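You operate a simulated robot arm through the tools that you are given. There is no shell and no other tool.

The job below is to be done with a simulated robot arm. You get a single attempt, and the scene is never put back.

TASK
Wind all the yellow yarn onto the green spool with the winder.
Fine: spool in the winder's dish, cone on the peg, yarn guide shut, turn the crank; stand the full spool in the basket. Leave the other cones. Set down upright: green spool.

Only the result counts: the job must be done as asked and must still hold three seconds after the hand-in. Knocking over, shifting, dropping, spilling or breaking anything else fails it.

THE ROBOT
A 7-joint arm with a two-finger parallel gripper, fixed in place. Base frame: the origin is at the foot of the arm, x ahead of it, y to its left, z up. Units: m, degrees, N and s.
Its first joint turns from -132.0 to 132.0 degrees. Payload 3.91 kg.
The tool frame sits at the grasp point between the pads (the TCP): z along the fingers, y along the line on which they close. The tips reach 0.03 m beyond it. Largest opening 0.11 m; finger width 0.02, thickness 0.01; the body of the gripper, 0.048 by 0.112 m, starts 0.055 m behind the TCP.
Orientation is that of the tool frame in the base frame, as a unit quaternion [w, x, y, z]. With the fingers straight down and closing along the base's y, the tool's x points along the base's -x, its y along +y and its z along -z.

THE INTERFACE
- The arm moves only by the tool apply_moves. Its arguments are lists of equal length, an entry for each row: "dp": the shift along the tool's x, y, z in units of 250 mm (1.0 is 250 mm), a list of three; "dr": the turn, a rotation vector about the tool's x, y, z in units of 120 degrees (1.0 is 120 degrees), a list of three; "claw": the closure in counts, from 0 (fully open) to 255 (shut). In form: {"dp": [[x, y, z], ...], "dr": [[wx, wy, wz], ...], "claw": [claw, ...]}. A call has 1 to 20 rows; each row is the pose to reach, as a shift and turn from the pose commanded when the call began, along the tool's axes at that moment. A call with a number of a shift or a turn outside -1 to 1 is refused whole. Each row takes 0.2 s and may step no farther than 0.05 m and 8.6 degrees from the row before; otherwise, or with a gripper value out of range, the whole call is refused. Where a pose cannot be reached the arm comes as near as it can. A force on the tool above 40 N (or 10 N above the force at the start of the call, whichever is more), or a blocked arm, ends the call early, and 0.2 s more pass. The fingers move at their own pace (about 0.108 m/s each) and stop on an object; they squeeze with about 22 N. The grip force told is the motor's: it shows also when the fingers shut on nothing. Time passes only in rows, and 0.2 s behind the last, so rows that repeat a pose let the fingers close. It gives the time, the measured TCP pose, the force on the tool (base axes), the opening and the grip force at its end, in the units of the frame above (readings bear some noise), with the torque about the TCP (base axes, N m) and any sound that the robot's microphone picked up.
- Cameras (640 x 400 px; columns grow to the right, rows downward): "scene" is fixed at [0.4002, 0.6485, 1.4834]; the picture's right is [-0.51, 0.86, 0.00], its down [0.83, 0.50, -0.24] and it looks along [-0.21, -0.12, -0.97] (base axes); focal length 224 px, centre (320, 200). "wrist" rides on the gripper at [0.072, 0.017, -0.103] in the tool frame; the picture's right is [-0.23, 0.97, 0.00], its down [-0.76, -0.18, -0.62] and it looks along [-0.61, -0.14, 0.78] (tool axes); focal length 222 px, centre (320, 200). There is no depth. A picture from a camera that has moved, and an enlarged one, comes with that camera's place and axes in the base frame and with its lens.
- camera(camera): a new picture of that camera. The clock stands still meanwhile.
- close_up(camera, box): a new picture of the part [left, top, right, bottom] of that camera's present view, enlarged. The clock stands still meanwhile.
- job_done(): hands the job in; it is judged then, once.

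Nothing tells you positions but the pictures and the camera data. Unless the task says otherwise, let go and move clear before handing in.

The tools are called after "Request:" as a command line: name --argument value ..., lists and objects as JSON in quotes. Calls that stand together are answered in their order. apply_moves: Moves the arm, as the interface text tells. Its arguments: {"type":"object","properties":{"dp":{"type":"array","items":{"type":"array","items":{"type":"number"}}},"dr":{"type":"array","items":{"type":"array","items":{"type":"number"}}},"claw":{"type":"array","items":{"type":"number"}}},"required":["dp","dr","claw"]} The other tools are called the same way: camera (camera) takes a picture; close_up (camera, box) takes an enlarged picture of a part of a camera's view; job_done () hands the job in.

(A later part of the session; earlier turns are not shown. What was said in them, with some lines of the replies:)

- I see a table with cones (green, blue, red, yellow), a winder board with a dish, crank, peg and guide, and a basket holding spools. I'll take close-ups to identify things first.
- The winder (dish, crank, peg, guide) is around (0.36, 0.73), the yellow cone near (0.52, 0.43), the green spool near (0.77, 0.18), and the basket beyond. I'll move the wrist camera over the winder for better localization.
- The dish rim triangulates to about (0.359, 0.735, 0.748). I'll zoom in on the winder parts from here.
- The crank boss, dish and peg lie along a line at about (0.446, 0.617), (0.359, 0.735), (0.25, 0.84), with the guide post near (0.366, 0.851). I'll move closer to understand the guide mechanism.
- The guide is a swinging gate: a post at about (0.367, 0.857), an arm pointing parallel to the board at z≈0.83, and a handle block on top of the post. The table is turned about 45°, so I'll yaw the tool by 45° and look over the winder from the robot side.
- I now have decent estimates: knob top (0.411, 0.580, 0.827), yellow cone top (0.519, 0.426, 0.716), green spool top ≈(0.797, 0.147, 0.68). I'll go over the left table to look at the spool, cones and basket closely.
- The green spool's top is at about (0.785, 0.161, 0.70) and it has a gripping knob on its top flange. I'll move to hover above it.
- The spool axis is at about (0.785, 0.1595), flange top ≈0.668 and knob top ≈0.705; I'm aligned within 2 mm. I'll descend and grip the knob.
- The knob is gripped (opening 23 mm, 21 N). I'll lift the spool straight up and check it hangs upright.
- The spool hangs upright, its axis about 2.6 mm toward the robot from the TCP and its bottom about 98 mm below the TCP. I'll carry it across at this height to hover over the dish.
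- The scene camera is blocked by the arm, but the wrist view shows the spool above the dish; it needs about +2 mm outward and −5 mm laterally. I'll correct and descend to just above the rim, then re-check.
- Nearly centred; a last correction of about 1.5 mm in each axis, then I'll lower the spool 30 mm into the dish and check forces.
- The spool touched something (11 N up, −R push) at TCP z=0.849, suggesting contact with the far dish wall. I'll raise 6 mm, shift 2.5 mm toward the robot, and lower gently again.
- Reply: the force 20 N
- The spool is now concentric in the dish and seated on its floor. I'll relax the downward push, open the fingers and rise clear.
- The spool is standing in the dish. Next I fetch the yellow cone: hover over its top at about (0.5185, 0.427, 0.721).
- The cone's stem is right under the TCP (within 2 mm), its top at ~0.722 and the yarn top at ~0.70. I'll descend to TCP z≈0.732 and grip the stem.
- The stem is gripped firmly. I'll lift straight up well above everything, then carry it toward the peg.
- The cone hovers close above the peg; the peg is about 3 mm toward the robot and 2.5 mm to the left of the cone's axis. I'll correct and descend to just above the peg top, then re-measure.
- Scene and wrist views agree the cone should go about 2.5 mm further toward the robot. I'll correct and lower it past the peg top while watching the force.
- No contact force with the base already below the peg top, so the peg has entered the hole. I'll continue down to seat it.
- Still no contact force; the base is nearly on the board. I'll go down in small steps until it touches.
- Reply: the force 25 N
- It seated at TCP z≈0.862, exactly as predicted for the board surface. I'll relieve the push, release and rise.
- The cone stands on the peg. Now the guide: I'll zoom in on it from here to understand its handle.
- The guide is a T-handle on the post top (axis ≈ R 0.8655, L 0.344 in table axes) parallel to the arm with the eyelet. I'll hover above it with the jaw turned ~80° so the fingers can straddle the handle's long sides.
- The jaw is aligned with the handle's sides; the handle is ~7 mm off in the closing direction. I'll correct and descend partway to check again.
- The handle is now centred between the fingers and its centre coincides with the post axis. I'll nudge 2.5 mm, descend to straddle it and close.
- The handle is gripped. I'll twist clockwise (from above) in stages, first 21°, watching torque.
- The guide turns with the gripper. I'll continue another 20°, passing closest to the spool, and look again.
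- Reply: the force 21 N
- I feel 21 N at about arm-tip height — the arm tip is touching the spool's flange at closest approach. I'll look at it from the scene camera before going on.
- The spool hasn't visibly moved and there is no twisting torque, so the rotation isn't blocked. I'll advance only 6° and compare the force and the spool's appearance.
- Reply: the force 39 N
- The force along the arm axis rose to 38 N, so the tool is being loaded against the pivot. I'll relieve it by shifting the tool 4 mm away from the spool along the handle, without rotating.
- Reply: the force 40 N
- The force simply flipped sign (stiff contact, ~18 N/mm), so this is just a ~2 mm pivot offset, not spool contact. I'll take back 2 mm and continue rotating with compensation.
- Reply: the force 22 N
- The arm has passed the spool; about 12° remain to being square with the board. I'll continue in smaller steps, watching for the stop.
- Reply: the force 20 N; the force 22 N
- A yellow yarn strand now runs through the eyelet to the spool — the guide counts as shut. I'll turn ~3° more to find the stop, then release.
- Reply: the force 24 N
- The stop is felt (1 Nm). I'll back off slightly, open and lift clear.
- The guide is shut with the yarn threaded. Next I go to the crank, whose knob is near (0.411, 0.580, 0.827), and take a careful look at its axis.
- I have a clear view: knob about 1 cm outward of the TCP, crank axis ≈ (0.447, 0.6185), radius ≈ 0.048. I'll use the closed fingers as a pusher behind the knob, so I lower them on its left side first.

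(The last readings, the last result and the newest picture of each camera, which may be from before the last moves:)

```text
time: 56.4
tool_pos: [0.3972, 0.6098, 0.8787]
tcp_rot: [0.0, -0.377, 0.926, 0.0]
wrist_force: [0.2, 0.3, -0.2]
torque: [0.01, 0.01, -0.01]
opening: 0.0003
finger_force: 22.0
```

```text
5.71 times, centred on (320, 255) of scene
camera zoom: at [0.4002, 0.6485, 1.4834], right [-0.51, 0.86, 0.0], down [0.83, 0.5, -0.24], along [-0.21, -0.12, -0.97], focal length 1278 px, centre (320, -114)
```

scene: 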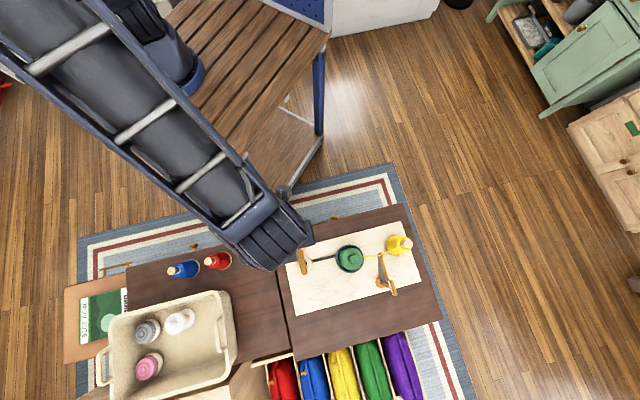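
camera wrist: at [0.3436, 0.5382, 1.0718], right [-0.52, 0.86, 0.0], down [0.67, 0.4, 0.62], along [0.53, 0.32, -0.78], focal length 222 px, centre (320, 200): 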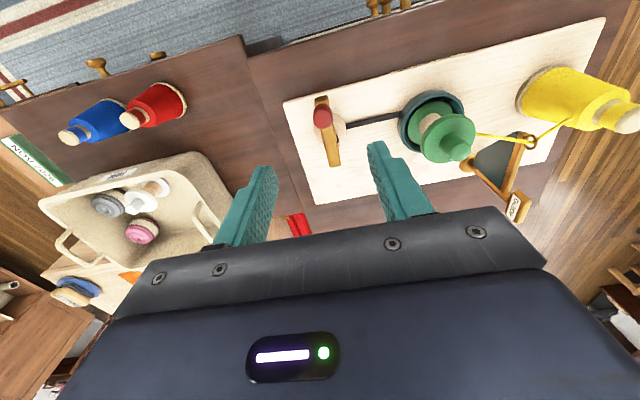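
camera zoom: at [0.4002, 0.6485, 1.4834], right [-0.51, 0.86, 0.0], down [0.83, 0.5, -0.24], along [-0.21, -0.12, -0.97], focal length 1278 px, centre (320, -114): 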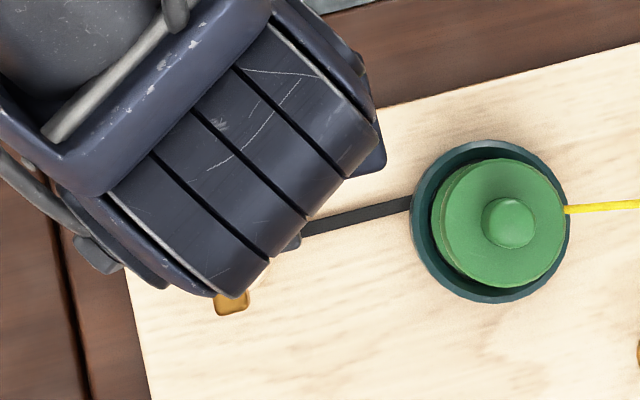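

The pusher is 3 cm to the left of the knob as intended. I'll lower it beside the knob and push counter-clockwise through about 90° as a first test.

Request:
apply_moves --dp '[[0, 0, 0.06], [0, 0, 0.12], [0, 0, 0.187], [0, 0, 0.187]]' --dr '[[0, 0, 0], [0, 0, 0], [0, 0, 0], [0, 0, 0]]' --claw '[255, 255, 255, 255]'

Request:
apply_moves --dp '[[0.0231, -0.0457, 0], [0.0336, -0.0957, 0], [0.0307, -0.1468, 0], [0.0147, -0.1955, 0], [-0.0133, -0.2383, 0], [-0.0514, -0.2724, 0]]' --dr '[[0, 0, 0], [0, 0, 0], [0, 0, 0], [0, 0, 0], [0, 0, 0], [0, 0, 0]]' --claw '[255, 255, 255, 255, 255, 255]'

Request:
close_up --camera "wrist" --box '[220, 40, 420, 210]'

Request:
close_up --camera "scene" --box '[270, 220, 370, 290]'

```text
time: 57.4
tool_pos: [0.3988, 0.6111, 0.8301]
tcp_rot: [0.0, -0.377, 0.926, 0.0]
wrist_force: [-0.1, 0.1, -0.2]
torque: [0.0, 0.01, -0.01]
opening: 0.0
finger_force: 22.0
```

```text
time: 57.9
tool_pos: [0.3977, 0.6039, 0.8314]
tcp_rot: [0.002, -0.379, 0.925, 0.006]
wrist_force: [-5.0, 5.0, 0.1]
torque: [-0.01, 0.0, -0.04]
opening: 0.0
finger_force: 21.9
stopped in row 2: the force on the tool passed its limit at 56 N (the readings are from after the stop); the commanded pose is now the measured one
```

```text
2.35 times, centred on (320, 125) of wrist
camera zoom: at [0.3334, 0.5632, 0.9355], right [-0.52, 0.85, 0.01], down [0.67, 0.4, 0.63], along [0.53, 0.33, -0.78], focal length 523 px, centre (320, 376)
```

zoom: 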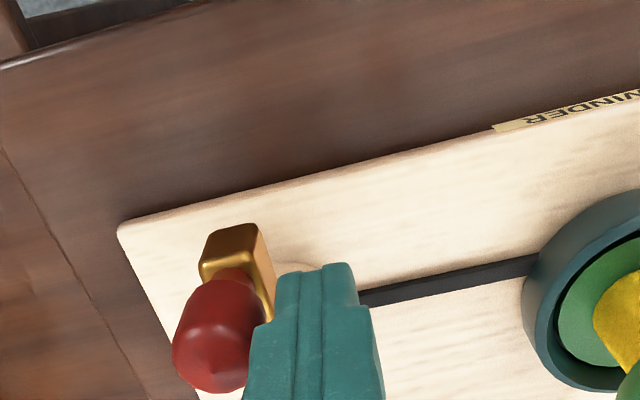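

```text
5.71 times, centred on (320, 255) of scene
camera zoom: at [0.4002, 0.6485, 1.4834], right [-0.51, 0.86, 0.0], down [0.83, 0.5, -0.24], along [-0.21, -0.12, -0.97], focal length 1278 px, centre (320, -114)
```

zoom: 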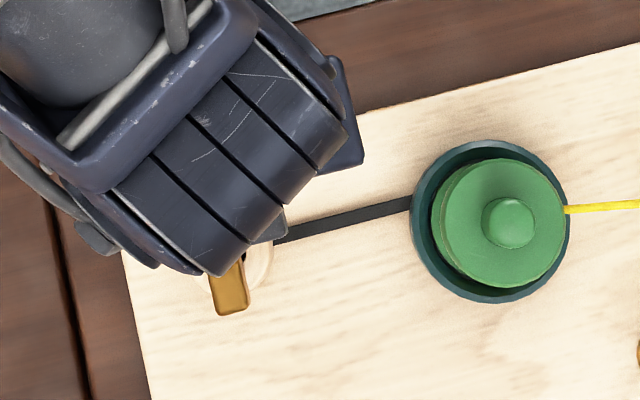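

The push stopped at 56 N right on contacting the knob, so either I hit it too fast or it doesn't turn that way. I'll push very gently 2 mm further to tell which.

Request:
apply_moves --dp '[[0.0, -0.002, 0], [0.001, -0.004, 0], [0.001, -0.006, 0], [0.001, -0.006, 0]]' --dr '[[0, 0, 0], [0, 0, 0], [0, 0, 0], [0, 0, 0]]' --claw '[255, 255, 255, 255]'

Request:
close_up --camera "wrist" --box '[220, 40, 420, 210]'

```text
time: 58.9
tool_pos: [0.3992, 0.603, 0.8324]
tcp_rot: [0.001, -0.381, 0.925, 0.006]
wrist_force: [-21.1, 32.9, 1.3]
torque: [-0.08, -0.06, -0.07]
opening: 0.0
finger_force: 22.4
```

```text
2.35 times, centred on (320, 125) of wrist
camera zoom: at [0.3336, 0.5626, 0.9355], right [-0.52, 0.85, 0.01], down [0.67, 0.4, 0.63], along [0.53, 0.34, -0.78], focal length 523 px, centre (320, 376)
```

zoom: 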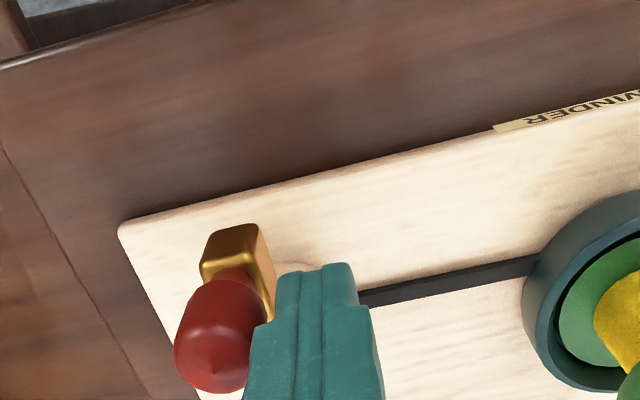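

It's blocked counter-clockwise (39 N with no motion), so the crank must turn clockwise. I'll back off, rise over the knob and come down on its other side, also straightening the slight tool tilt.

Request:
apply_moves --dp '[[0, 0.048, 0], [0, 0.048, -0.15], [0, 0.048, -0.28], [-0.01, -0.08, -0.28], [-0.021, -0.207, -0.28], [-0.021, -0.207, -0.28]]' --dr '[[0.0049, 0.0031, 0], [0.0049, 0.0031, 0], [0.0049, 0.0031, 0], [0.0049, 0.0031, 0], [0.0049, 0.0031, 0], [0.0049, 0.0031, 0]]' --claw '[255, 255, 255, 255, 255, 255]'

Request:
close_up --camera "wrist" --box '[220, 40, 440, 210]'

Request:
close_up --camera "scene" --box '[320, 220, 440, 310]'

```text
time: 60.3
tool_pos: [0.4407, 0.5682, 0.9034]
tcp_rot: [0.001, -0.379, 0.926, 0.0]
wrist_force: [-0.3, -0.3, -0.4]
torque: [0.0, -0.02, -0.01]
opening: 0.0
finger_force: 21.8
```

```text
2.35 times, centred on (330, 125) of wrist
camera zoom: at [0.3751, 0.5294, 1.0067], right [-0.52, 0.85, 0.0], down [0.67, 0.41, 0.62], along [0.53, 0.32, -0.78], focal length 523 px, centre (296, 376)
```

zoom: 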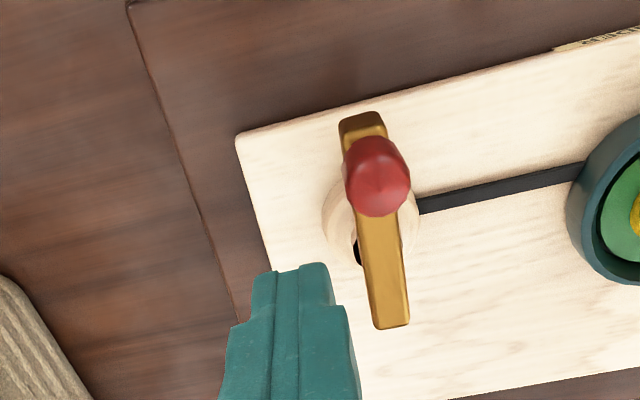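

```text
4.44 times, centred on (380, 265) of scene
camera zoom: at [0.4002, 0.6485, 1.4834], right [-0.51, 0.86, 0.0], down [0.83, 0.5, -0.24], along [-0.21, -0.12, -0.97], focal length 994 px, centre (53, -89)
```

zoom: 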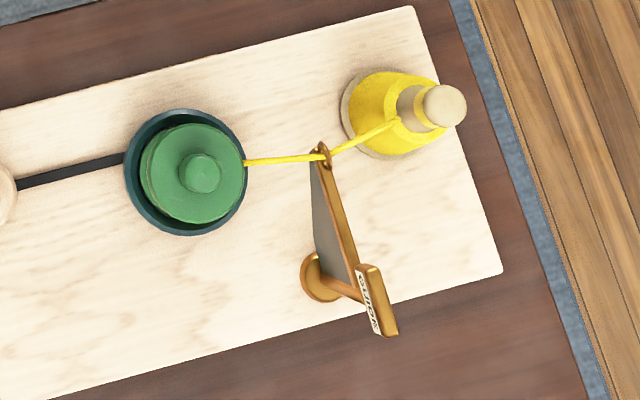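

The yarn runs cone → eyelet → spool. The pusher is now on the other side of the knob; I'll lower it and push clockwise slowly.

Request:
apply_moves --dp '[[0, 0, 0.1], [0, 0, 0.2], [0, 0, 0.286], [0, 0, 0.286]]' --dr '[[0, 0, 0], [0, 0, 0], [0, 0, 0], [0, 0, 0]]' --claw '[255, 255, 255, 255]'

Request:
apply_moves --dp '[[0.006, 0.0077, 0], [0.0117, 0.016, 0], [0.0169, 0.0246, 0], [0.0217, 0.0334, 0], [0.026, 0.0425, 0], [0.0299, 0.0518, 0], [0.0332, 0.0612, 0], [0.0361, 0.0709, 0], [0.0384, 0.0807, 0], [0.0403, 0.0905, 0]]' --dr '[[0, 0, 0], [0, 0, 0], [0, 0, 0], [0, 0, 0], [0, 0, 0], [0, 0, 0], [0, 0, 0], [0, 0, 0], [0, 0, 0], [0, 0, 0]]' --claw '[255, 255, 255, 255, 255, 255, 255, 255, 255, 255]'

Request:
close_up --camera "wrist" --box '[220, 40, 440, 210]'

```text
time: 61.3
tool_pos: [0.4403, 0.5685, 0.8313]
tcp_rot: [0.001, -0.379, 0.925, -0.001]
wrist_force: [0.8, -0.5, 0.4]
torque: [0.01, -0.02, -0.02]
opening: 0.0001
finger_force: 22.3
```

```text
time: 63.5
tool_pos: [0.4175, 0.5759, 0.8297]
tcp_rot: [0.001, -0.379, 0.925, 0.0]
wrist_force: [1.5, -0.2, -0.1]
torque: [-0.02, 0.04, 0.02]
opening: 0.0002
finger_force: 21.8
```

```text
2.35 times, centred on (330, 125) of wrist
camera zoom: at [0.3515, 0.5376, 0.9338], right [-0.52, 0.85, 0.0], down [0.67, 0.41, 0.62], along [0.53, 0.32, -0.78], focal length 523 px, centre (296, 376)
```

zoom: 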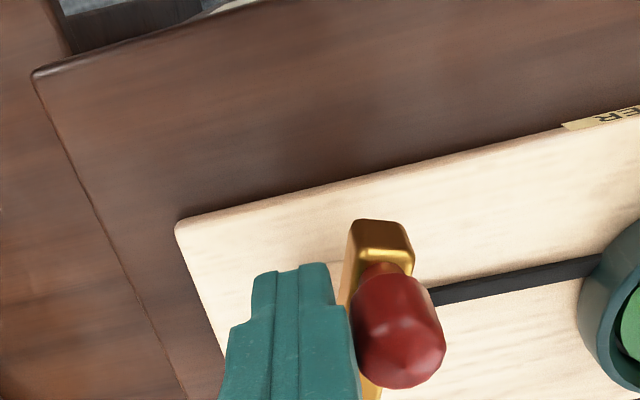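

The crank turns clockwise with almost no force: the knob moved about 20°. I'll continue pushing it around, half a turn in this call.

Request:
apply_moves --dp '[[0.0024, 0.03, 0], [0, 0.0601, 0], [-0.007, 0.0894, 0], [-0.0186, 0.1172, 0], [-0.0343, 0.1429, 0], [-0.0539, 0.1658, 0], [-0.0768, 0.1854, 0], [-0.1025, 0.2011, 0], [-0.1303, 0.2126, 0], [-0.1596, 0.2197, 0], [-0.1896, 0.222, 0], [-0.2197, 0.2197, 0], [-0.249, 0.2126, 0], [-0.2768, 0.2011, 0], [-0.3025, 0.1854, 0], [-0.3254, 0.1658, 0], [-0.345, 0.1429, 0], [-0.3607, 0.1172, 0], [-0.3722, 0.0894, 0], [-0.3793, 0.0601, 0]]' --dr '[[0, 0, 0], [0, 0, 0], [0, 0, 0], [0, 0, 0], [0, 0, 0], [0, 0, 0], [0, 0, 0], [0, 0, 0], [0, 0, 0], [0, 0, 0], [0, 0, 0], [0, 0, 0], [0, 0, 0], [0, 0, 0], [0, 0, 0], [0, 0, 0], [0, 0, 0], [0, 0, 0], [0, 0, 0], [0, 0, 0]]' --claw '[255, 255, 255, 255, 255, 255, 255, 255, 255, 255, 255, 255, 255, 255, 255, 255, 255, 255, 255, 255]'

Request:
camera --camera "wrist"

Request:
close_up --camera "scene" --box '[270, 210, 440, 310]'

```text
time: 67.1
tool_pos: [0.4494, 0.6589, 0.8302]
tcp_rot: [-0.002, -0.379, 0.925, -0.003]
wrist_force: [-5.8, -13.5, 11.7]
torque: [-0.05, -0.22, -0.24]
opening: 0.0
finger_force: 21.7
stopped in row 18: the force on the tool passed its limit at 45 N (the readings are from after the stop); the commanded pose is now the measured one
```

```text
taken
camera wrist: at [0.3855, 0.6211, 0.9338], right [-0.52, 0.85, -0.01], down [0.67, 0.41, 0.62], along [0.53, 0.32, -0.79], focal length 222 px, centre (320, 200)
```

wrist: 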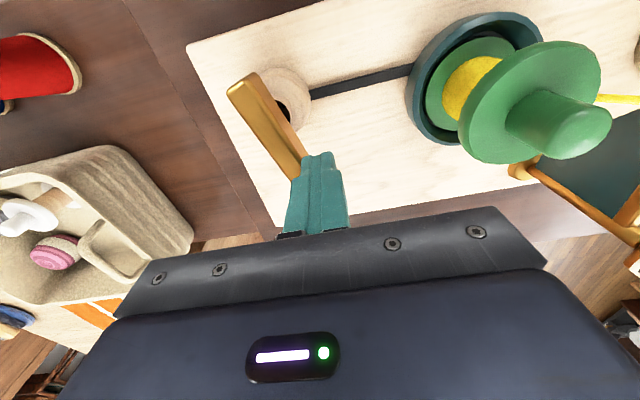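

```text
3.76 times, centred on (355, 260) of scene
camera zoom: at [0.4002, 0.6485, 1.4834], right [-0.51, 0.86, 0.0], down [0.83, 0.5, -0.24], along [-0.21, -0.12, -0.97], focal length 842 px, centre (188, -26)
```

zoom: 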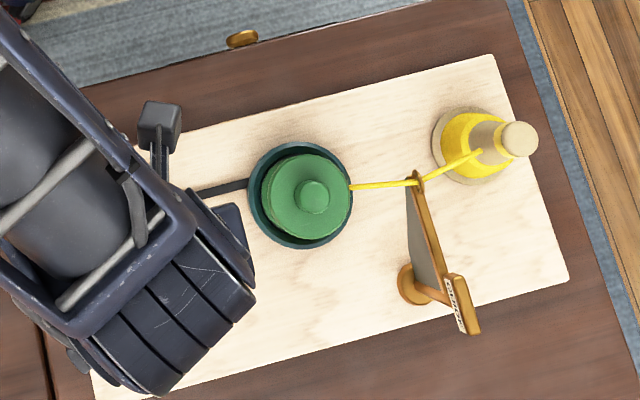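

The cone's yarn is shrinking and the spool's is growing, so clockwise winding works. The push stopped at 45 N after about half a turn; I'll look at the contact closely.

Request:
close_up --camera "wrist" --box '[200, 50, 400, 220]'

Request:
close_up --camera "scene" --box '[330, 220, 430, 290]'

```text
2.35 times, centred on (300, 135) of wrist
camera zoom: at [0.3855, 0.6211, 0.9338], right [-0.52, 0.85, -0.01], down [0.67, 0.41, 0.62], along [0.53, 0.32, -0.79], focal length 523 px, centre (367, 353)
```

zoom: 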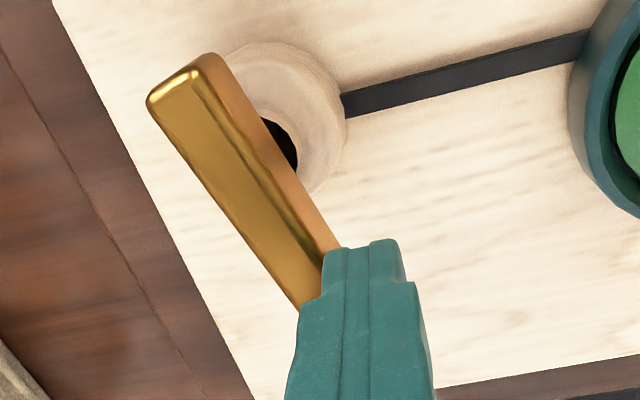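

```text
5.71 times, centred on (380, 255) of scene
camera zoom: at [0.4002, 0.6485, 1.4834], right [-0.51, 0.86, 0.0], down [0.83, 0.5, -0.24], along [-0.21, -0.12, -0.97], focal length 1278 px, centre (-23, -114)
```

zoom: 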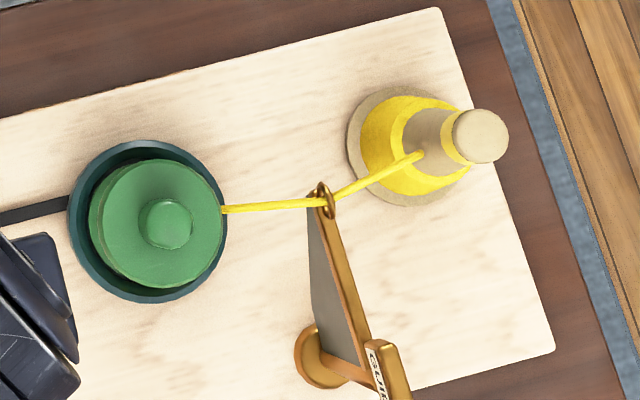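

The knob is ahead of the pusher properly, but the fingertip seems to have wedged on the crank arm's edge (12 N upward). I'll raise the pusher 1 cm so it touches only the knob, use a slightly larger circle, and continue clockwise.

Request:
apply_moves --dp '[[0, 0, -0.04], [-0.0189, 0.027, -0.04], [-0.0386, 0.0026, -0.04], [-0.0543, -0.0246, -0.04], [-0.0655, -0.0539, -0.04], [-0.0719, -0.0846, -0.04], [-0.0735, -0.116, -0.04], [-0.0702, -0.1472, -0.04], [-0.062, -0.1775, -0.04], [-0.0492, -0.2061, -0.04]]' --dr '[[-0.002, -0.0029, 0], [-0.002, -0.0029, 0], [-0.002, -0.0029, 0], [-0.002, -0.0029, 0], [-0.002, -0.0029, 0], [-0.002, -0.0029, 0], [-0.002, -0.0029, 0], [-0.002, -0.0029, 0], [-0.002, -0.0029, 0], [-0.002, -0.0029, 0]]' --claw '[255, 255, 255, 255, 255, 255, 255, 255, 255, 255]'

Request:
close_up --camera "wrist" --box '[200, 50, 400, 220]'

Request:
close_up --camera "scene" --box '[270, 210, 440, 310]'

```text
time: 69.3
tool_pos: [0.496, 0.6327, 0.8403]
tcp_rot: [0.0, -0.38, 0.925, 0.001]
wrist_force: [-8.9, 3.5, -0.1]
torque: [0.07, -0.08, -0.07]
opening: 0.0
finger_force: 22.2
```

```text
2.35 times, centred on (300, 135) of wrist
camera zoom: at [0.4292, 0.5938, 0.9438], right [-0.52, 0.85, 0.0], down [0.67, 0.41, 0.62], along [0.53, 0.33, -0.78], focal length 523 px, centre (367, 353)
```

zoom: 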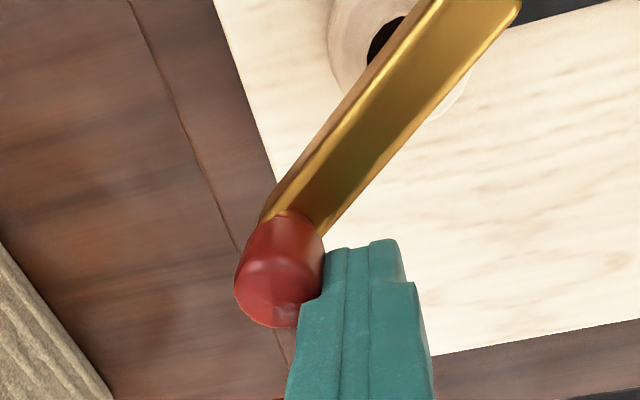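

```text
3.76 times, centred on (355, 260) of scene
camera zoom: at [0.4002, 0.6485, 1.4834], right [-0.51, 0.86, 0.0], down [0.83, 0.5, -0.24], along [-0.21, -0.12, -0.97], focal length 842 px, centre (188, -26)
```

zoom: 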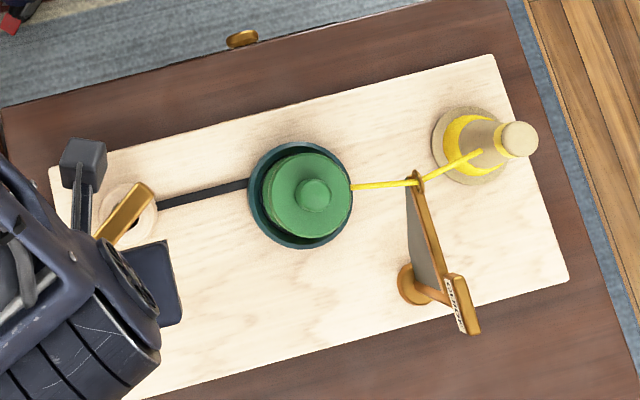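

Smooth now (≈9 N) and the cone's yarn keeps shrinking. I'll continue another 180° clockwise.

Request:
apply_moves --dp '[[0.0171, -0.0263, 0], [0.0382, -0.0496, 0], [0.0626, -0.0693, 0], [0.0898, -0.085, 0], [0.1191, -0.0962, 0], [0.1498, -0.1026, 0], [0.1812, -0.1042, 0], [0.2124, -0.1009, 0], [0.2427, -0.0927, 0], [0.2713, -0.0799, 0], [0.2976, -0.0627, 0], [0.3209, -0.0417, 0], [0.3406, -0.0173, 0], [0.3563, 0.01, 0], [0.3675, 0.0393, 0], [0.3739, 0.07, 0], [0.3755, 0.1013, 0], [0.3722, 0.1326, 0], [0.364, 0.1628, 0], [0.3512, 0.1915, 0]]' --dr '[[0, 0, 0], [0, 0, 0], [0, 0, 0], [0, 0, 0], [0, 0, 0], [0, 0, 0], [0, 0, 0], [0, 0, 0], [0, 0, 0], [0, 0, 0], [0, 0, 0], [0, 0, 0], [0, 0, 0], [0, 0, 0], [0, 0, 0], [0, 0, 0], [0, 0, 0], [0, 0, 0], [0, 0, 0], [0, 0, 0]]' --claw '[255, 255, 255, 255, 255, 255, 255, 255, 255, 255, 255, 255, 255, 255, 255, 255, 255, 255, 255, 255]'

Request:
camera --camera "wrist"

Request:
close_up --camera "scene" --box '[270, 210, 440, 310]'

```text
time: 73.5
tool_pos: [0.3993, 0.6039, 0.8394]
tcp_rot: [-0.001, -0.38, 0.925, 0.0]
wrist_force: [-0.3, -0.8, -0.4]
torque: [-0.03, -0.01, 0.02]
opening: 0.0
finger_force: 21.9
```

```text
taken
camera wrist: at [0.3344, 0.565, 0.9432], right [-0.52, 0.85, 0.0], down [0.67, 0.41, 0.62], along [0.53, 0.33, -0.78], focal length 222 px, centre (320, 200)
```

wrist: 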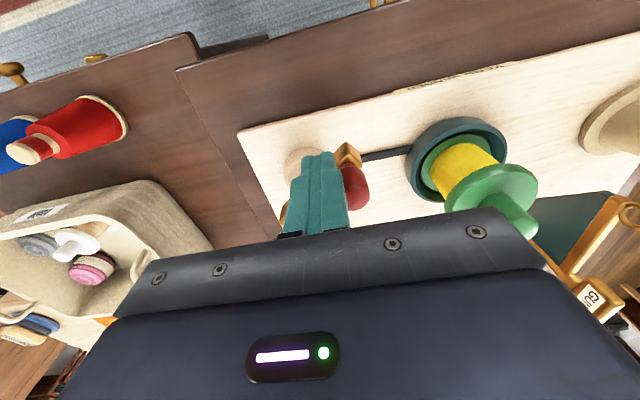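

```text
3.76 times, centred on (355, 260) of scene
camera zoom: at [0.4002, 0.6485, 1.4834], right [-0.51, 0.86, 0.0], down [0.83, 0.5, -0.24], along [-0.21, -0.12, -0.97], focal length 842 px, centre (188, -26)
```

zoom: 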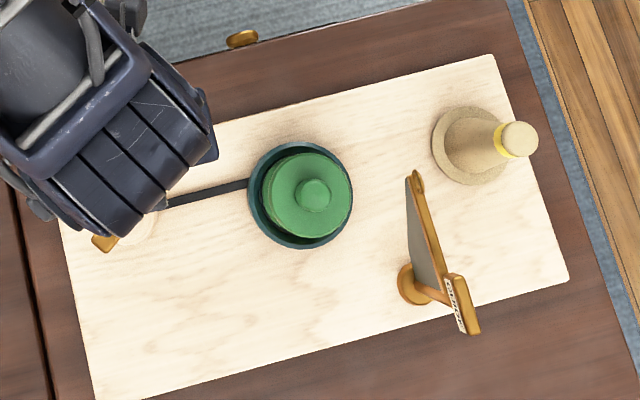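

The cone is bare, the strand is gone, and the spool is full. I'll zoom in to verify before moving away.

Request:
close_up --camera "scene" --box '[380, 230, 420, 260]'

Request:
close_up --camera "wrist" --box '[380, 90, 560, 240]'

```text
13.33 times, centred on (400, 245) of scene
camera zoom: at [0.4002, 0.6485, 1.4834], right [-0.51, 0.86, 0.0], down [0.83, 0.5, -0.24], along [-0.21, -0.12, -0.97], focal length 2982 px, centre (-747, -400)
```

zoom: 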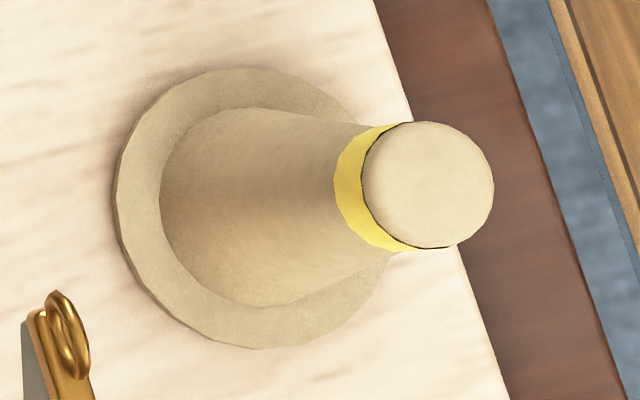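

```text
2.67 times, centred on (470, 165) of wrist
camera zoom: at [0.3344, 0.565, 0.9432], right [-0.52, 0.85, 0.0], down [0.67, 0.41, 0.62], along [0.53, 0.33, -0.78], focal length 592 px, centre (-80, 293)
```

zoom: 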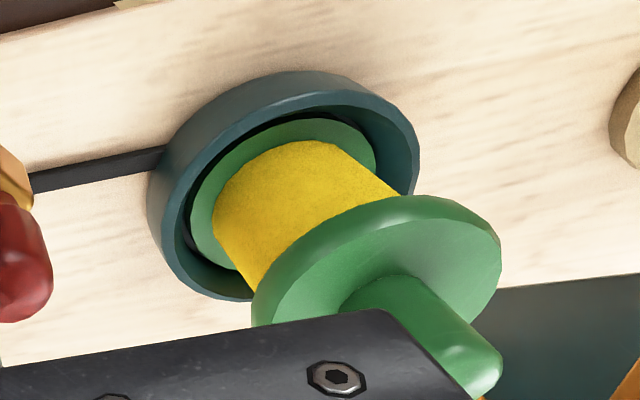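

All the yarn is on the green spool. I'll rise from the crank and hover over the spool with open fingers.

Request:
apply_moves --dp '[[0, 0, -0.18], [0, 0, -0.36], [0, 0, -0.54], [-0.065, 0.12, -0.54], [-0.13, 0.24, -0.54], [-0.195, 0.36, -0.54], [-0.262, 0.478, -0.5], [-0.262, 0.478, -0.42], [-0.262, 0.478, -0.42]]' --dr '[[0, 0, 0], [0, 0, 0], [0, 0, 0], [0, 0, 0], [0, 0, 0], [0, 0, 0], [0, 0, 0], [0, 0, 0], [0, 0, 0]]' --claw '[255, 255, 255, 200, 100, 100, 100, 100, 100]'

Request:
camera --camera "wrist"

Request:
close_up --camera "wrist" --box '[260, 60, 380, 180]'

```text
time: 75.5
tool_pos: [0.3625, 0.7366, 0.9446]
tcp_rot: [0.0, -0.379, 0.925, 0.0]
wrist_force: [-0.4, 0.2, 0.0]
torque: [0.04, 0.01, 0.02]
opening: 0.0669
finger_force: 0.0
```

```text
taken
camera wrist: at [0.2976, 0.6967, 1.0489], right [-0.52, 0.85, 0.0], down [0.67, 0.41, 0.62], along [0.53, 0.32, -0.78], focal length 222 px, centre (320, 200)
```

wrist: 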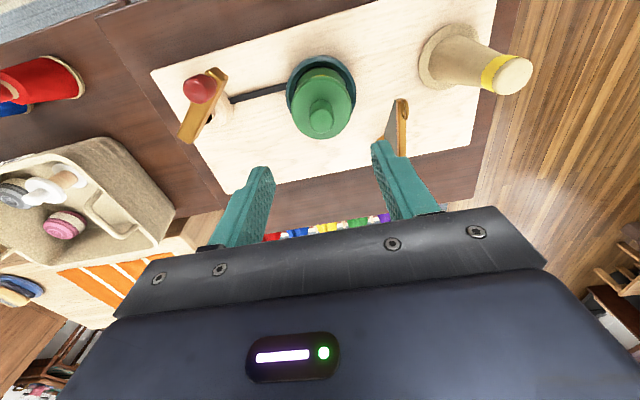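

```text
3.33 times, centred on (320, 120) of wrist
camera zoom: at [0.2976, 0.6967, 1.0489], right [-0.52, 0.85, 0.0], down [0.67, 0.41, 0.62], along [0.53, 0.32, -0.78], focal length 740 px, centre (320, 467)
```

zoom: 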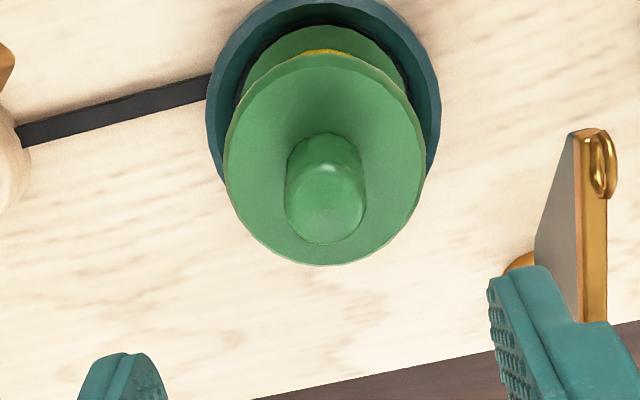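

The knob is within 2 mm of the TCP. I'll descend to the same height as at release and grip.

Request:
apply_moves --dp '[[0.005, 0.007, 0.12], [0.005, 0.007, 0.26], [0.005, 0.007, 0.38], [0.005, 0.007, 0.38], [0.005, 0.007, 0.38], [0.005, 0.007, 0.38], [0.005, 0.007, 0.38]]' --dr '[[0, 0, 0], [0, 0, 0], [0, 0, 0], [0, 0, 0], [0, 0, 0], [0, 0, 0], [0, 0, 0]]' --claw '[100, 100, 100, 100, 255, 255, 255]'

Request:
close_up --camera "wrist" --box '[240, 60, 400, 220]'

```text
time: 77.1
tool_pos: [0.3619, 0.7376, 0.8509]
tcp_rot: [-0.001, -0.379, 0.925, 0.0]
wrist_force: [0.5, 0.4, -0.9]
torque: [0.02, -0.01, 0.0]
opening: 0.0216
finger_force: 22.3
```

```text
2.50 times, centred on (320, 140) of wrist
camera zoom: at [0.2962, 0.6979, 0.9542], right [-0.52, 0.85, 0.0], down [0.67, 0.41, 0.62], along [0.53, 0.32, -0.78], focal length 555 px, centre (320, 350)
```

zoom: 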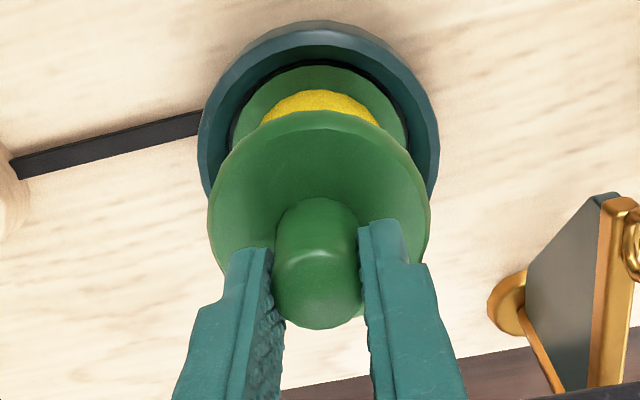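

Gripped. I'll lift slowly first to confirm the spool comes free.

Request:
apply_moves --dp '[[0, 0, -0.03], [0, 0, -0.08], [0, 0, -0.16], [0, 0, -0.3], [0, 0, -0.46], [0, 0, -0.6], [0, 0, -0.6]]' --dr '[[0, 0, 0], [0, 0, 0], [0, 0, 0], [0, 0, 0], [0, 0, 0], [0, 0, 0], [0, 0, 0]]' --claw '[255, 255, 255, 255, 255, 255, 255]'

Request:
camera --camera "wrist"

Request:
close_up --camera "scene" --box '[60, 260, 290, 400]'

```text
time: 78.7
tool_pos: [0.3602, 0.7353, 1.0003]
tcp_rot: [0.0, -0.379, 0.925, 0.0]
wrist_force: [0.2, 0.4, -1.1]
torque: [-0.01, 0.01, 0.02]
opening: 0.0218
finger_force: 21.9
```

```text
taken
camera wrist: at [0.2936, 0.6965, 1.103], right [-0.52, 0.85, 0.0], down [0.67, 0.41, 0.62], along [0.53, 0.32, -0.78], focal length 222 px, centre (320, 200)
```

wrist: 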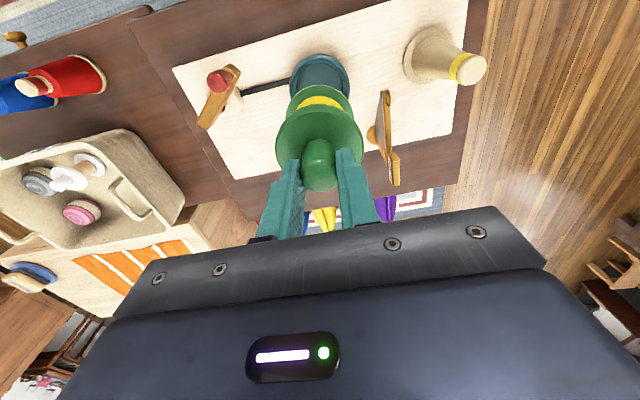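

```text
2.78 times, centred on (175, 330) of scene
camera zoom: at [0.4002, 0.6485, 1.4834], right [-0.51, 0.86, 0.0], down [0.83, 0.5, -0.24], along [-0.21, -0.12, -0.97], focal length 622 px, centre (724, -162)
```

zoom: 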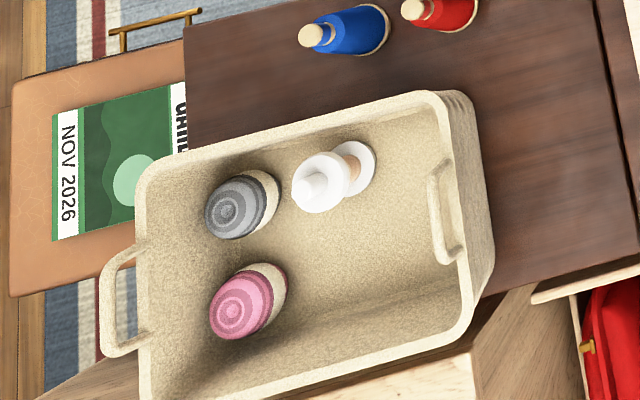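

The full spool is in hand. Before placing, I'll measure the basket (rim ≈ z 0.715) and its right handle from this view.

Request:
close_up --camera "wrist" --box '[0, 110, 200, 260]'

Request:
close_up --camera "scene" --box '[155, 285, 245, 370]'

```text
2.67 times, centred on (100, 185) of wrist
camera zoom: at [0.2936, 0.6965, 1.103], right [-0.52, 0.85, 0.0], down [0.67, 0.41, 0.62], along [0.53, 0.32, -0.78], focal length 592 px, centre (907, 240)
```

zoom: 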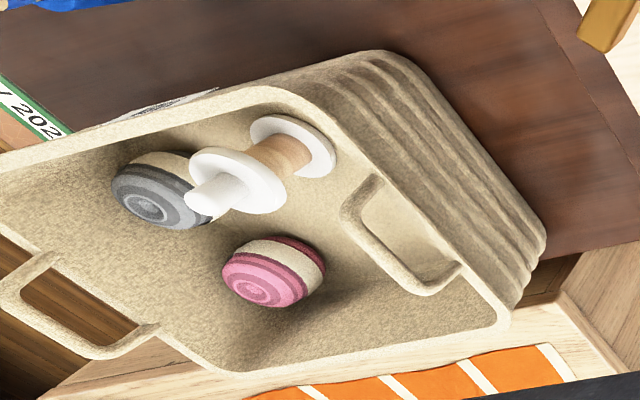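

```text
4.71 times, centred on (200, 328) of scene
camera zoom: at [0.4002, 0.6485, 1.4834], right [-0.51, 0.86, 0.0], down [0.83, 0.5, -0.24], along [-0.21, -0.12, -0.97], focal length 1052 px, centre (885, -400)
```

zoom: 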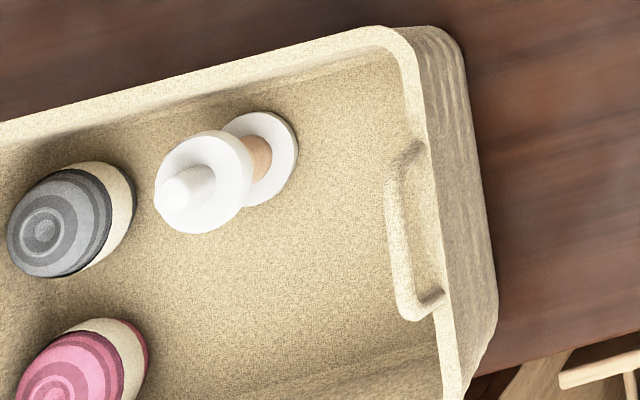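

The basket's right handle tops out at z≈0.75 near L −0.175; free floor space lies around (0.795, 0.442). I'll carry the spool there at z≈1.0.

Request:
apply_moves --dp '[[-0.035, -0.17, 0], [-0.07, -0.342, 0], [-0.105, -0.514, 0], [-0.139, -0.685, 0]]' --dr '[[0, 0, 0], [0, 0, 0], [0, 0, 0], [0, 0, 0]]' --claw '[255, 255, 255, 255]'

Request:
apply_moves --dp '[[-0.035, -0.17, 0], [-0.07, -0.342, 0], [-0.105, -0.514, 0], [-0.139, -0.685, 0]]' --dr '[[0, 0, 0], [0, 0, 0], [0, 0, 0], [0, 0, 0]]' --claw '[255, 255, 255, 255]'

Request:
apply_moves --dp '[[-0.035, -0.17, 0], [-0.07, -0.342, 0], [-0.105, -0.514, 0], [-0.139, -0.685, 0], [-0.139, -0.685, 0]]' --dr '[[0, 0, 0], [0, 0, 0], [0, 0, 0], [0, 0, 0], [0, 0, 0]]' --claw '[255, 255, 255, 255, 255]'

Request:
camera --camera "wrist"

Request:
camera --camera "scene"

```text
time: 79.7
tool_pos: [0.5038, 0.638, 0.9994]
tcp_rot: [0.0, -0.381, 0.925, 0.001]
wrist_force: [-0.8, 1.0, -1.2]
torque: [-0.03, -0.05, 0.0]
opening: 0.022
finger_force: 22.0
```

```text
time: 80.7
tool_pos: [0.6518, 0.5428, 0.9984]
tcp_rot: [0.0, -0.381, 0.925, -0.001]
wrist_force: [-0.4, 0.2, -0.1]
torque: [-0.02, -0.07, -0.02]
opening: 0.0213
finger_force: 22.1
```

```text
time: 81.9
tool_pos: [0.7943, 0.4446, 0.9994]
tcp_rot: [-0.001, -0.38, 0.925, -0.001]
wrist_force: [-0.3, 0.1, -0.5]
torque: [0.0, 0.0, 0.03]
opening: 0.0217
finger_force: 21.8
```

```text
taken
camera wrist: at [0.7296, 0.4054, 1.1026], right [-0.52, 0.85, 0.0], down [0.67, 0.41, 0.62], along [0.53, 0.33, -0.78], focal length 222 px, centre (320, 200)
```

wrist: 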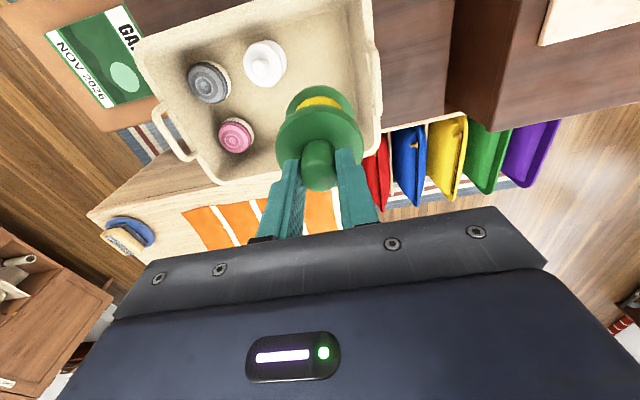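

```text
taken
```

scene: 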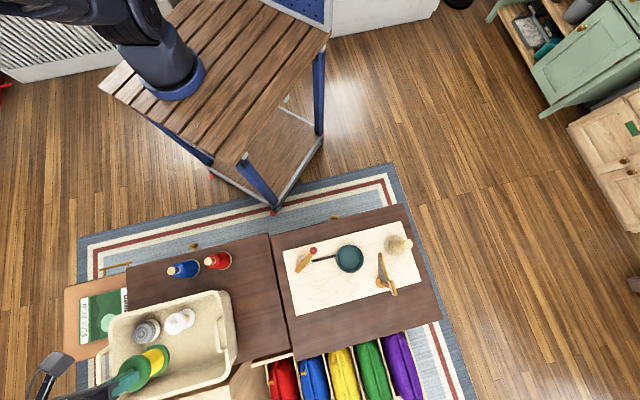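

Request:
close_up --camera "wrist" --box '[180, 0, 400, 190]'

```text
2.11 times, centred on (290, 95) of wrist
camera zoom: at [0.7296, 0.4054, 1.1026], right [-0.52, 0.85, 0.0], down [0.67, 0.41, 0.62], along [0.53, 0.33, -0.78], focal length 468 px, centre (383, 421)
```

zoom: 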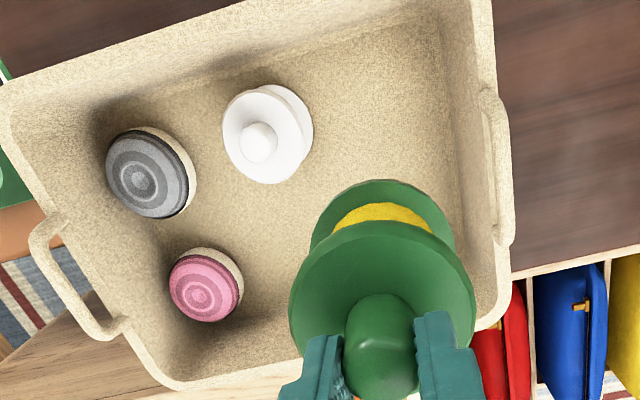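

The landing spot is centred between the white spool and the right wall. I'll descend 0.25 m vertically.

Request:
apply_moves --dp '[[0, 0, 0.17], [0, 0, 0.35], [0, 0, 0.53], [0, 0, 0.71], [0, 0, 0.87], [0, 0, 0.98], [0, 0, 0.98]]' --dr '[[0, 0, 0], [0, 0, 0], [0, 0, 0], [0, 0, 0], [0, 0, 0], [0, 0, 0], [0, 0, 0]]' --claw '[255, 255, 255, 255, 255, 255, 255]'

Request:
camera --camera "wrist"

Request:
close_up --camera "scene" --box '[90, 280, 260, 400]'

```text
time: 83.5
tool_pos: [0.7947, 0.4426, 0.7535]
tcp_rot: [0.0, -0.38, 0.925, 0.0]
wrist_force: [-0.1, -0.1, -0.9]
torque: [0.03, 0.02, 0.01]
opening: 0.0218
finger_force: 21.6
```

```text
taken
camera wrist: at [0.7287, 0.4045, 0.8569], right [-0.52, 0.85, 0.0], down [0.67, 0.41, 0.62], along [0.53, 0.32, -0.78], focal length 222 px, centre (320, 200)
```

wrist: 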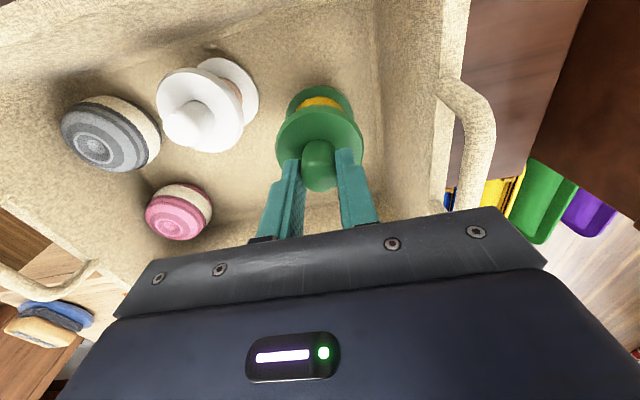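

```text
3.33 times, centred on (175, 340) of scene
camera zoom: at [0.4002, 0.6485, 1.4834], right [-0.51, 0.86, 0.0], down [0.83, 0.5, -0.24], along [-0.21, -0.12, -0.97], focal length 746 px, centre (803, -267)
```

zoom: 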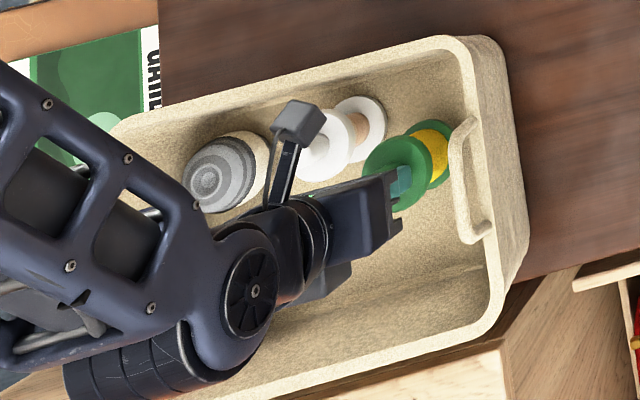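

Clear on all sides. I'll lower another 32 mm, then creep to contact.

Request:
apply_moves --dp '[[0, 0, 0.06], [0, 0, 0.11], [0, 0, 0.135], [0, 0, 0.135]]' --dr '[[0, 0, 0], [0, 0, 0], [0, 0, 0], [0, 0, 0]]' --claw '[255, 255, 255, 255]'

Request:
apply_moves --dp '[[0, 0, 0.008], [0, 0, 0.016], [0, 0, 0.016]]' --dr '[[0, 0, 0], [0, 0, 0], [0, 0, 0]]' --claw '[255, 255, 255]'

```text
time: 84.5
tool_pos: [0.7934, 0.4441, 0.7209]
tcp_rot: [0.0, -0.38, 0.925, 0.0]
wrist_force: [0.5, 0.9, -0.6]
torque: [0.01, 0.0, -0.02]
opening: 0.0216
finger_force: 22.6
```

```text
time: 85.3
tool_pos: [0.7949, 0.4444, 0.718]
tcp_rot: [0.001, -0.38, 0.925, 0.0]
wrist_force: [-0.7, 1.6, 23.4]
torque: [0.1, 0.0, 0.03]
opening: 0.0216
finger_force: 21.7
```

The spool is on the basket floor (23 N). I'll relieve the push, open the fingers moderately and rise straight up.

Request:
apply_moves --dp '[[0, 0, -0.006], [0, 0, -0.006], [0, 0, -0.006], [0, 0, -0.006], [0, 0, -0.006]]' --dr '[[0, 0, 0], [0, 0, 0], [0, 0, 0], [0, 0, 0], [0, 0, 0]]' --claw '[255, 210, 170, 135, 135]'

Request:
camera --camera "wrist"

```text
time: 86.5
tool_pos: [0.7951, 0.4449, 0.718]
tcp_rot: [0.0, -0.379, 0.925, 0.001]
wrist_force: [-1.0, -0.7, 0.6]
torque: [0.01, 0.01, -0.01]
opening: 0.052
finger_force: 0.2
```

```text
taken
camera wrist: at [0.7297, 0.4045, 0.8217], right [-0.52, 0.85, 0.0], down [0.67, 0.41, 0.62], along [0.53, 0.32, -0.78], focal length 222 px, centre (320, 200)
```

wrist: 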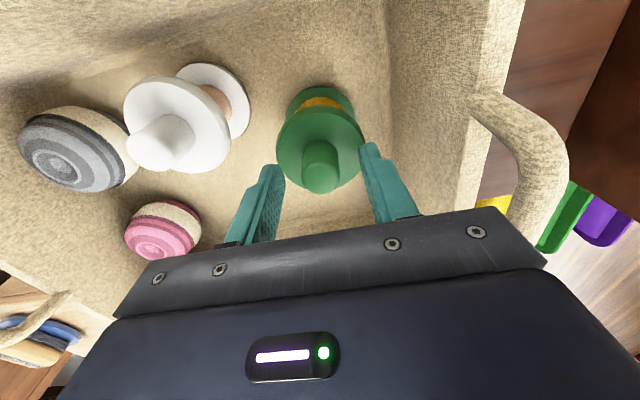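

The spool is released and stands upright in the basket. I'll rise vertically well clear.

Request:
apply_moves --dp '[[0, 0, -0.06], [0, 0, -0.18], [0, 0, -0.36], [0, 0, -0.54], [0, 0, -0.72], [0, 0, -0.9], [0, 0, -1.0], [0, 0, -1.0]]' --dr '[[0, 0, 0], [0, 0, 0], [0, 0, 0], [0, 0, 0], [0, 0, 0], [0, 0, 0], [0, 0, 0], [0, 0, 0]]' --claw '[135, 135, 135, 135, 135, 135, 135, 135]'

Request:
camera --camera "wrist"

Request:
camera --camera "scene"

```text
time: 88.3
tool_pos: [0.7956, 0.4448, 0.9695]
tcp_rot: [0.0, -0.379, 0.925, 0.0]
wrist_force: [-0.2, 0.1, -0.4]
torque: [0.0, -0.02, -0.01]
opening: 0.052
finger_force: 0.1
```

```text
taken
camera wrist: at [0.7307, 0.4053, 1.0725], right [-0.52, 0.85, 0.0], down [0.67, 0.41, 0.62], along [0.53, 0.32, -0.78], focal length 222 px, centre (320, 200)
```

wrist: 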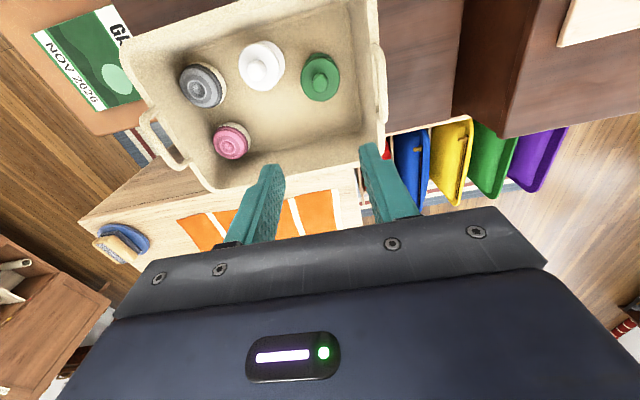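

```text
taken
```

scene: 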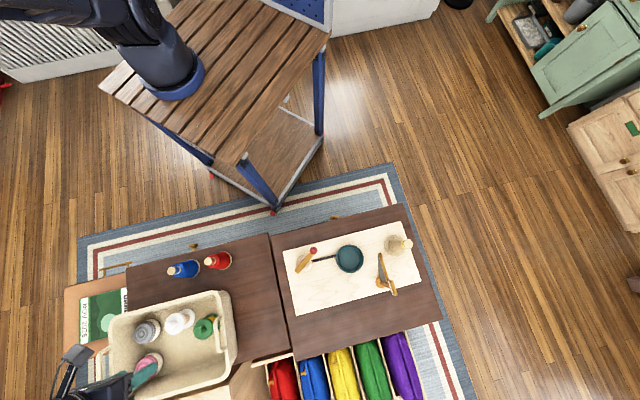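

The green spool stands in the basket; I'll do a last close-up check of the spool and the winder before handing in.

Request:
close_up --camera "wrist" --box '[160, 20, 400, 180]'

Request:
close_up --camera "scene" --box '[90, 220, 440, 400]'

```text
2.50 times, centred on (280, 100) of wrist
camera zoom: at [0.7307, 0.4053, 1.0725], right [-0.52, 0.85, 0.0], down [0.67, 0.41, 0.62], along [0.53, 0.32, -0.78], focal length 555 px, centre (420, 450)
```

zoom: 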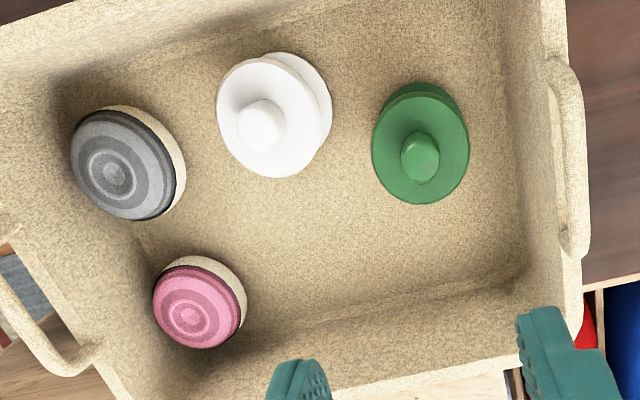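

```text
1.83 times, centred on (265, 310) of scene
camera zoom: at [0.4002, 0.6485, 1.4834], right [-0.51, 0.86, 0.0], down [0.83, 0.5, -0.24], along [-0.21, -0.12, -0.97], focal length 409 px, centre (421, -1)
```

zoom: 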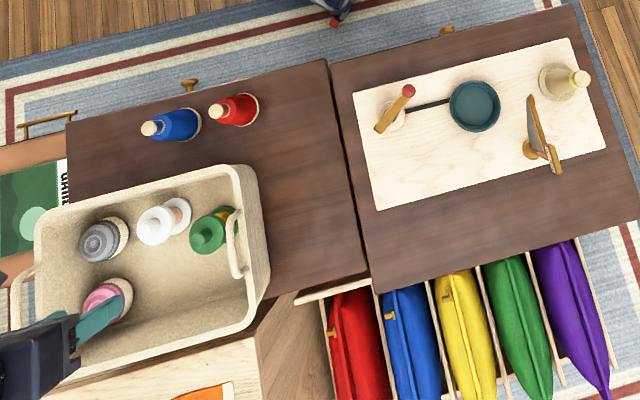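

Everything is as asked: the full green spool stands upright in the basket, the empty cone is on the peg, the guide is shut, and the other cones and spools are where they were. The gripper is clear, so I'm handing in.

Request:
job_done

```text
The job is handed in.
```

The green spool now holds all the yellow yarn and stands upright in the basket. I've handed the job in.

- **Winder:** the bare yellow cone is still on the peg and the guide is shut. The crank would only turn clockwise; my first push the other way was blocked and moved nothing I could see.
- **Everything else:** in the last pictures the red and blue cones and the other three spools looked unmoved. The gripper was open and clear of everything when I handed in.
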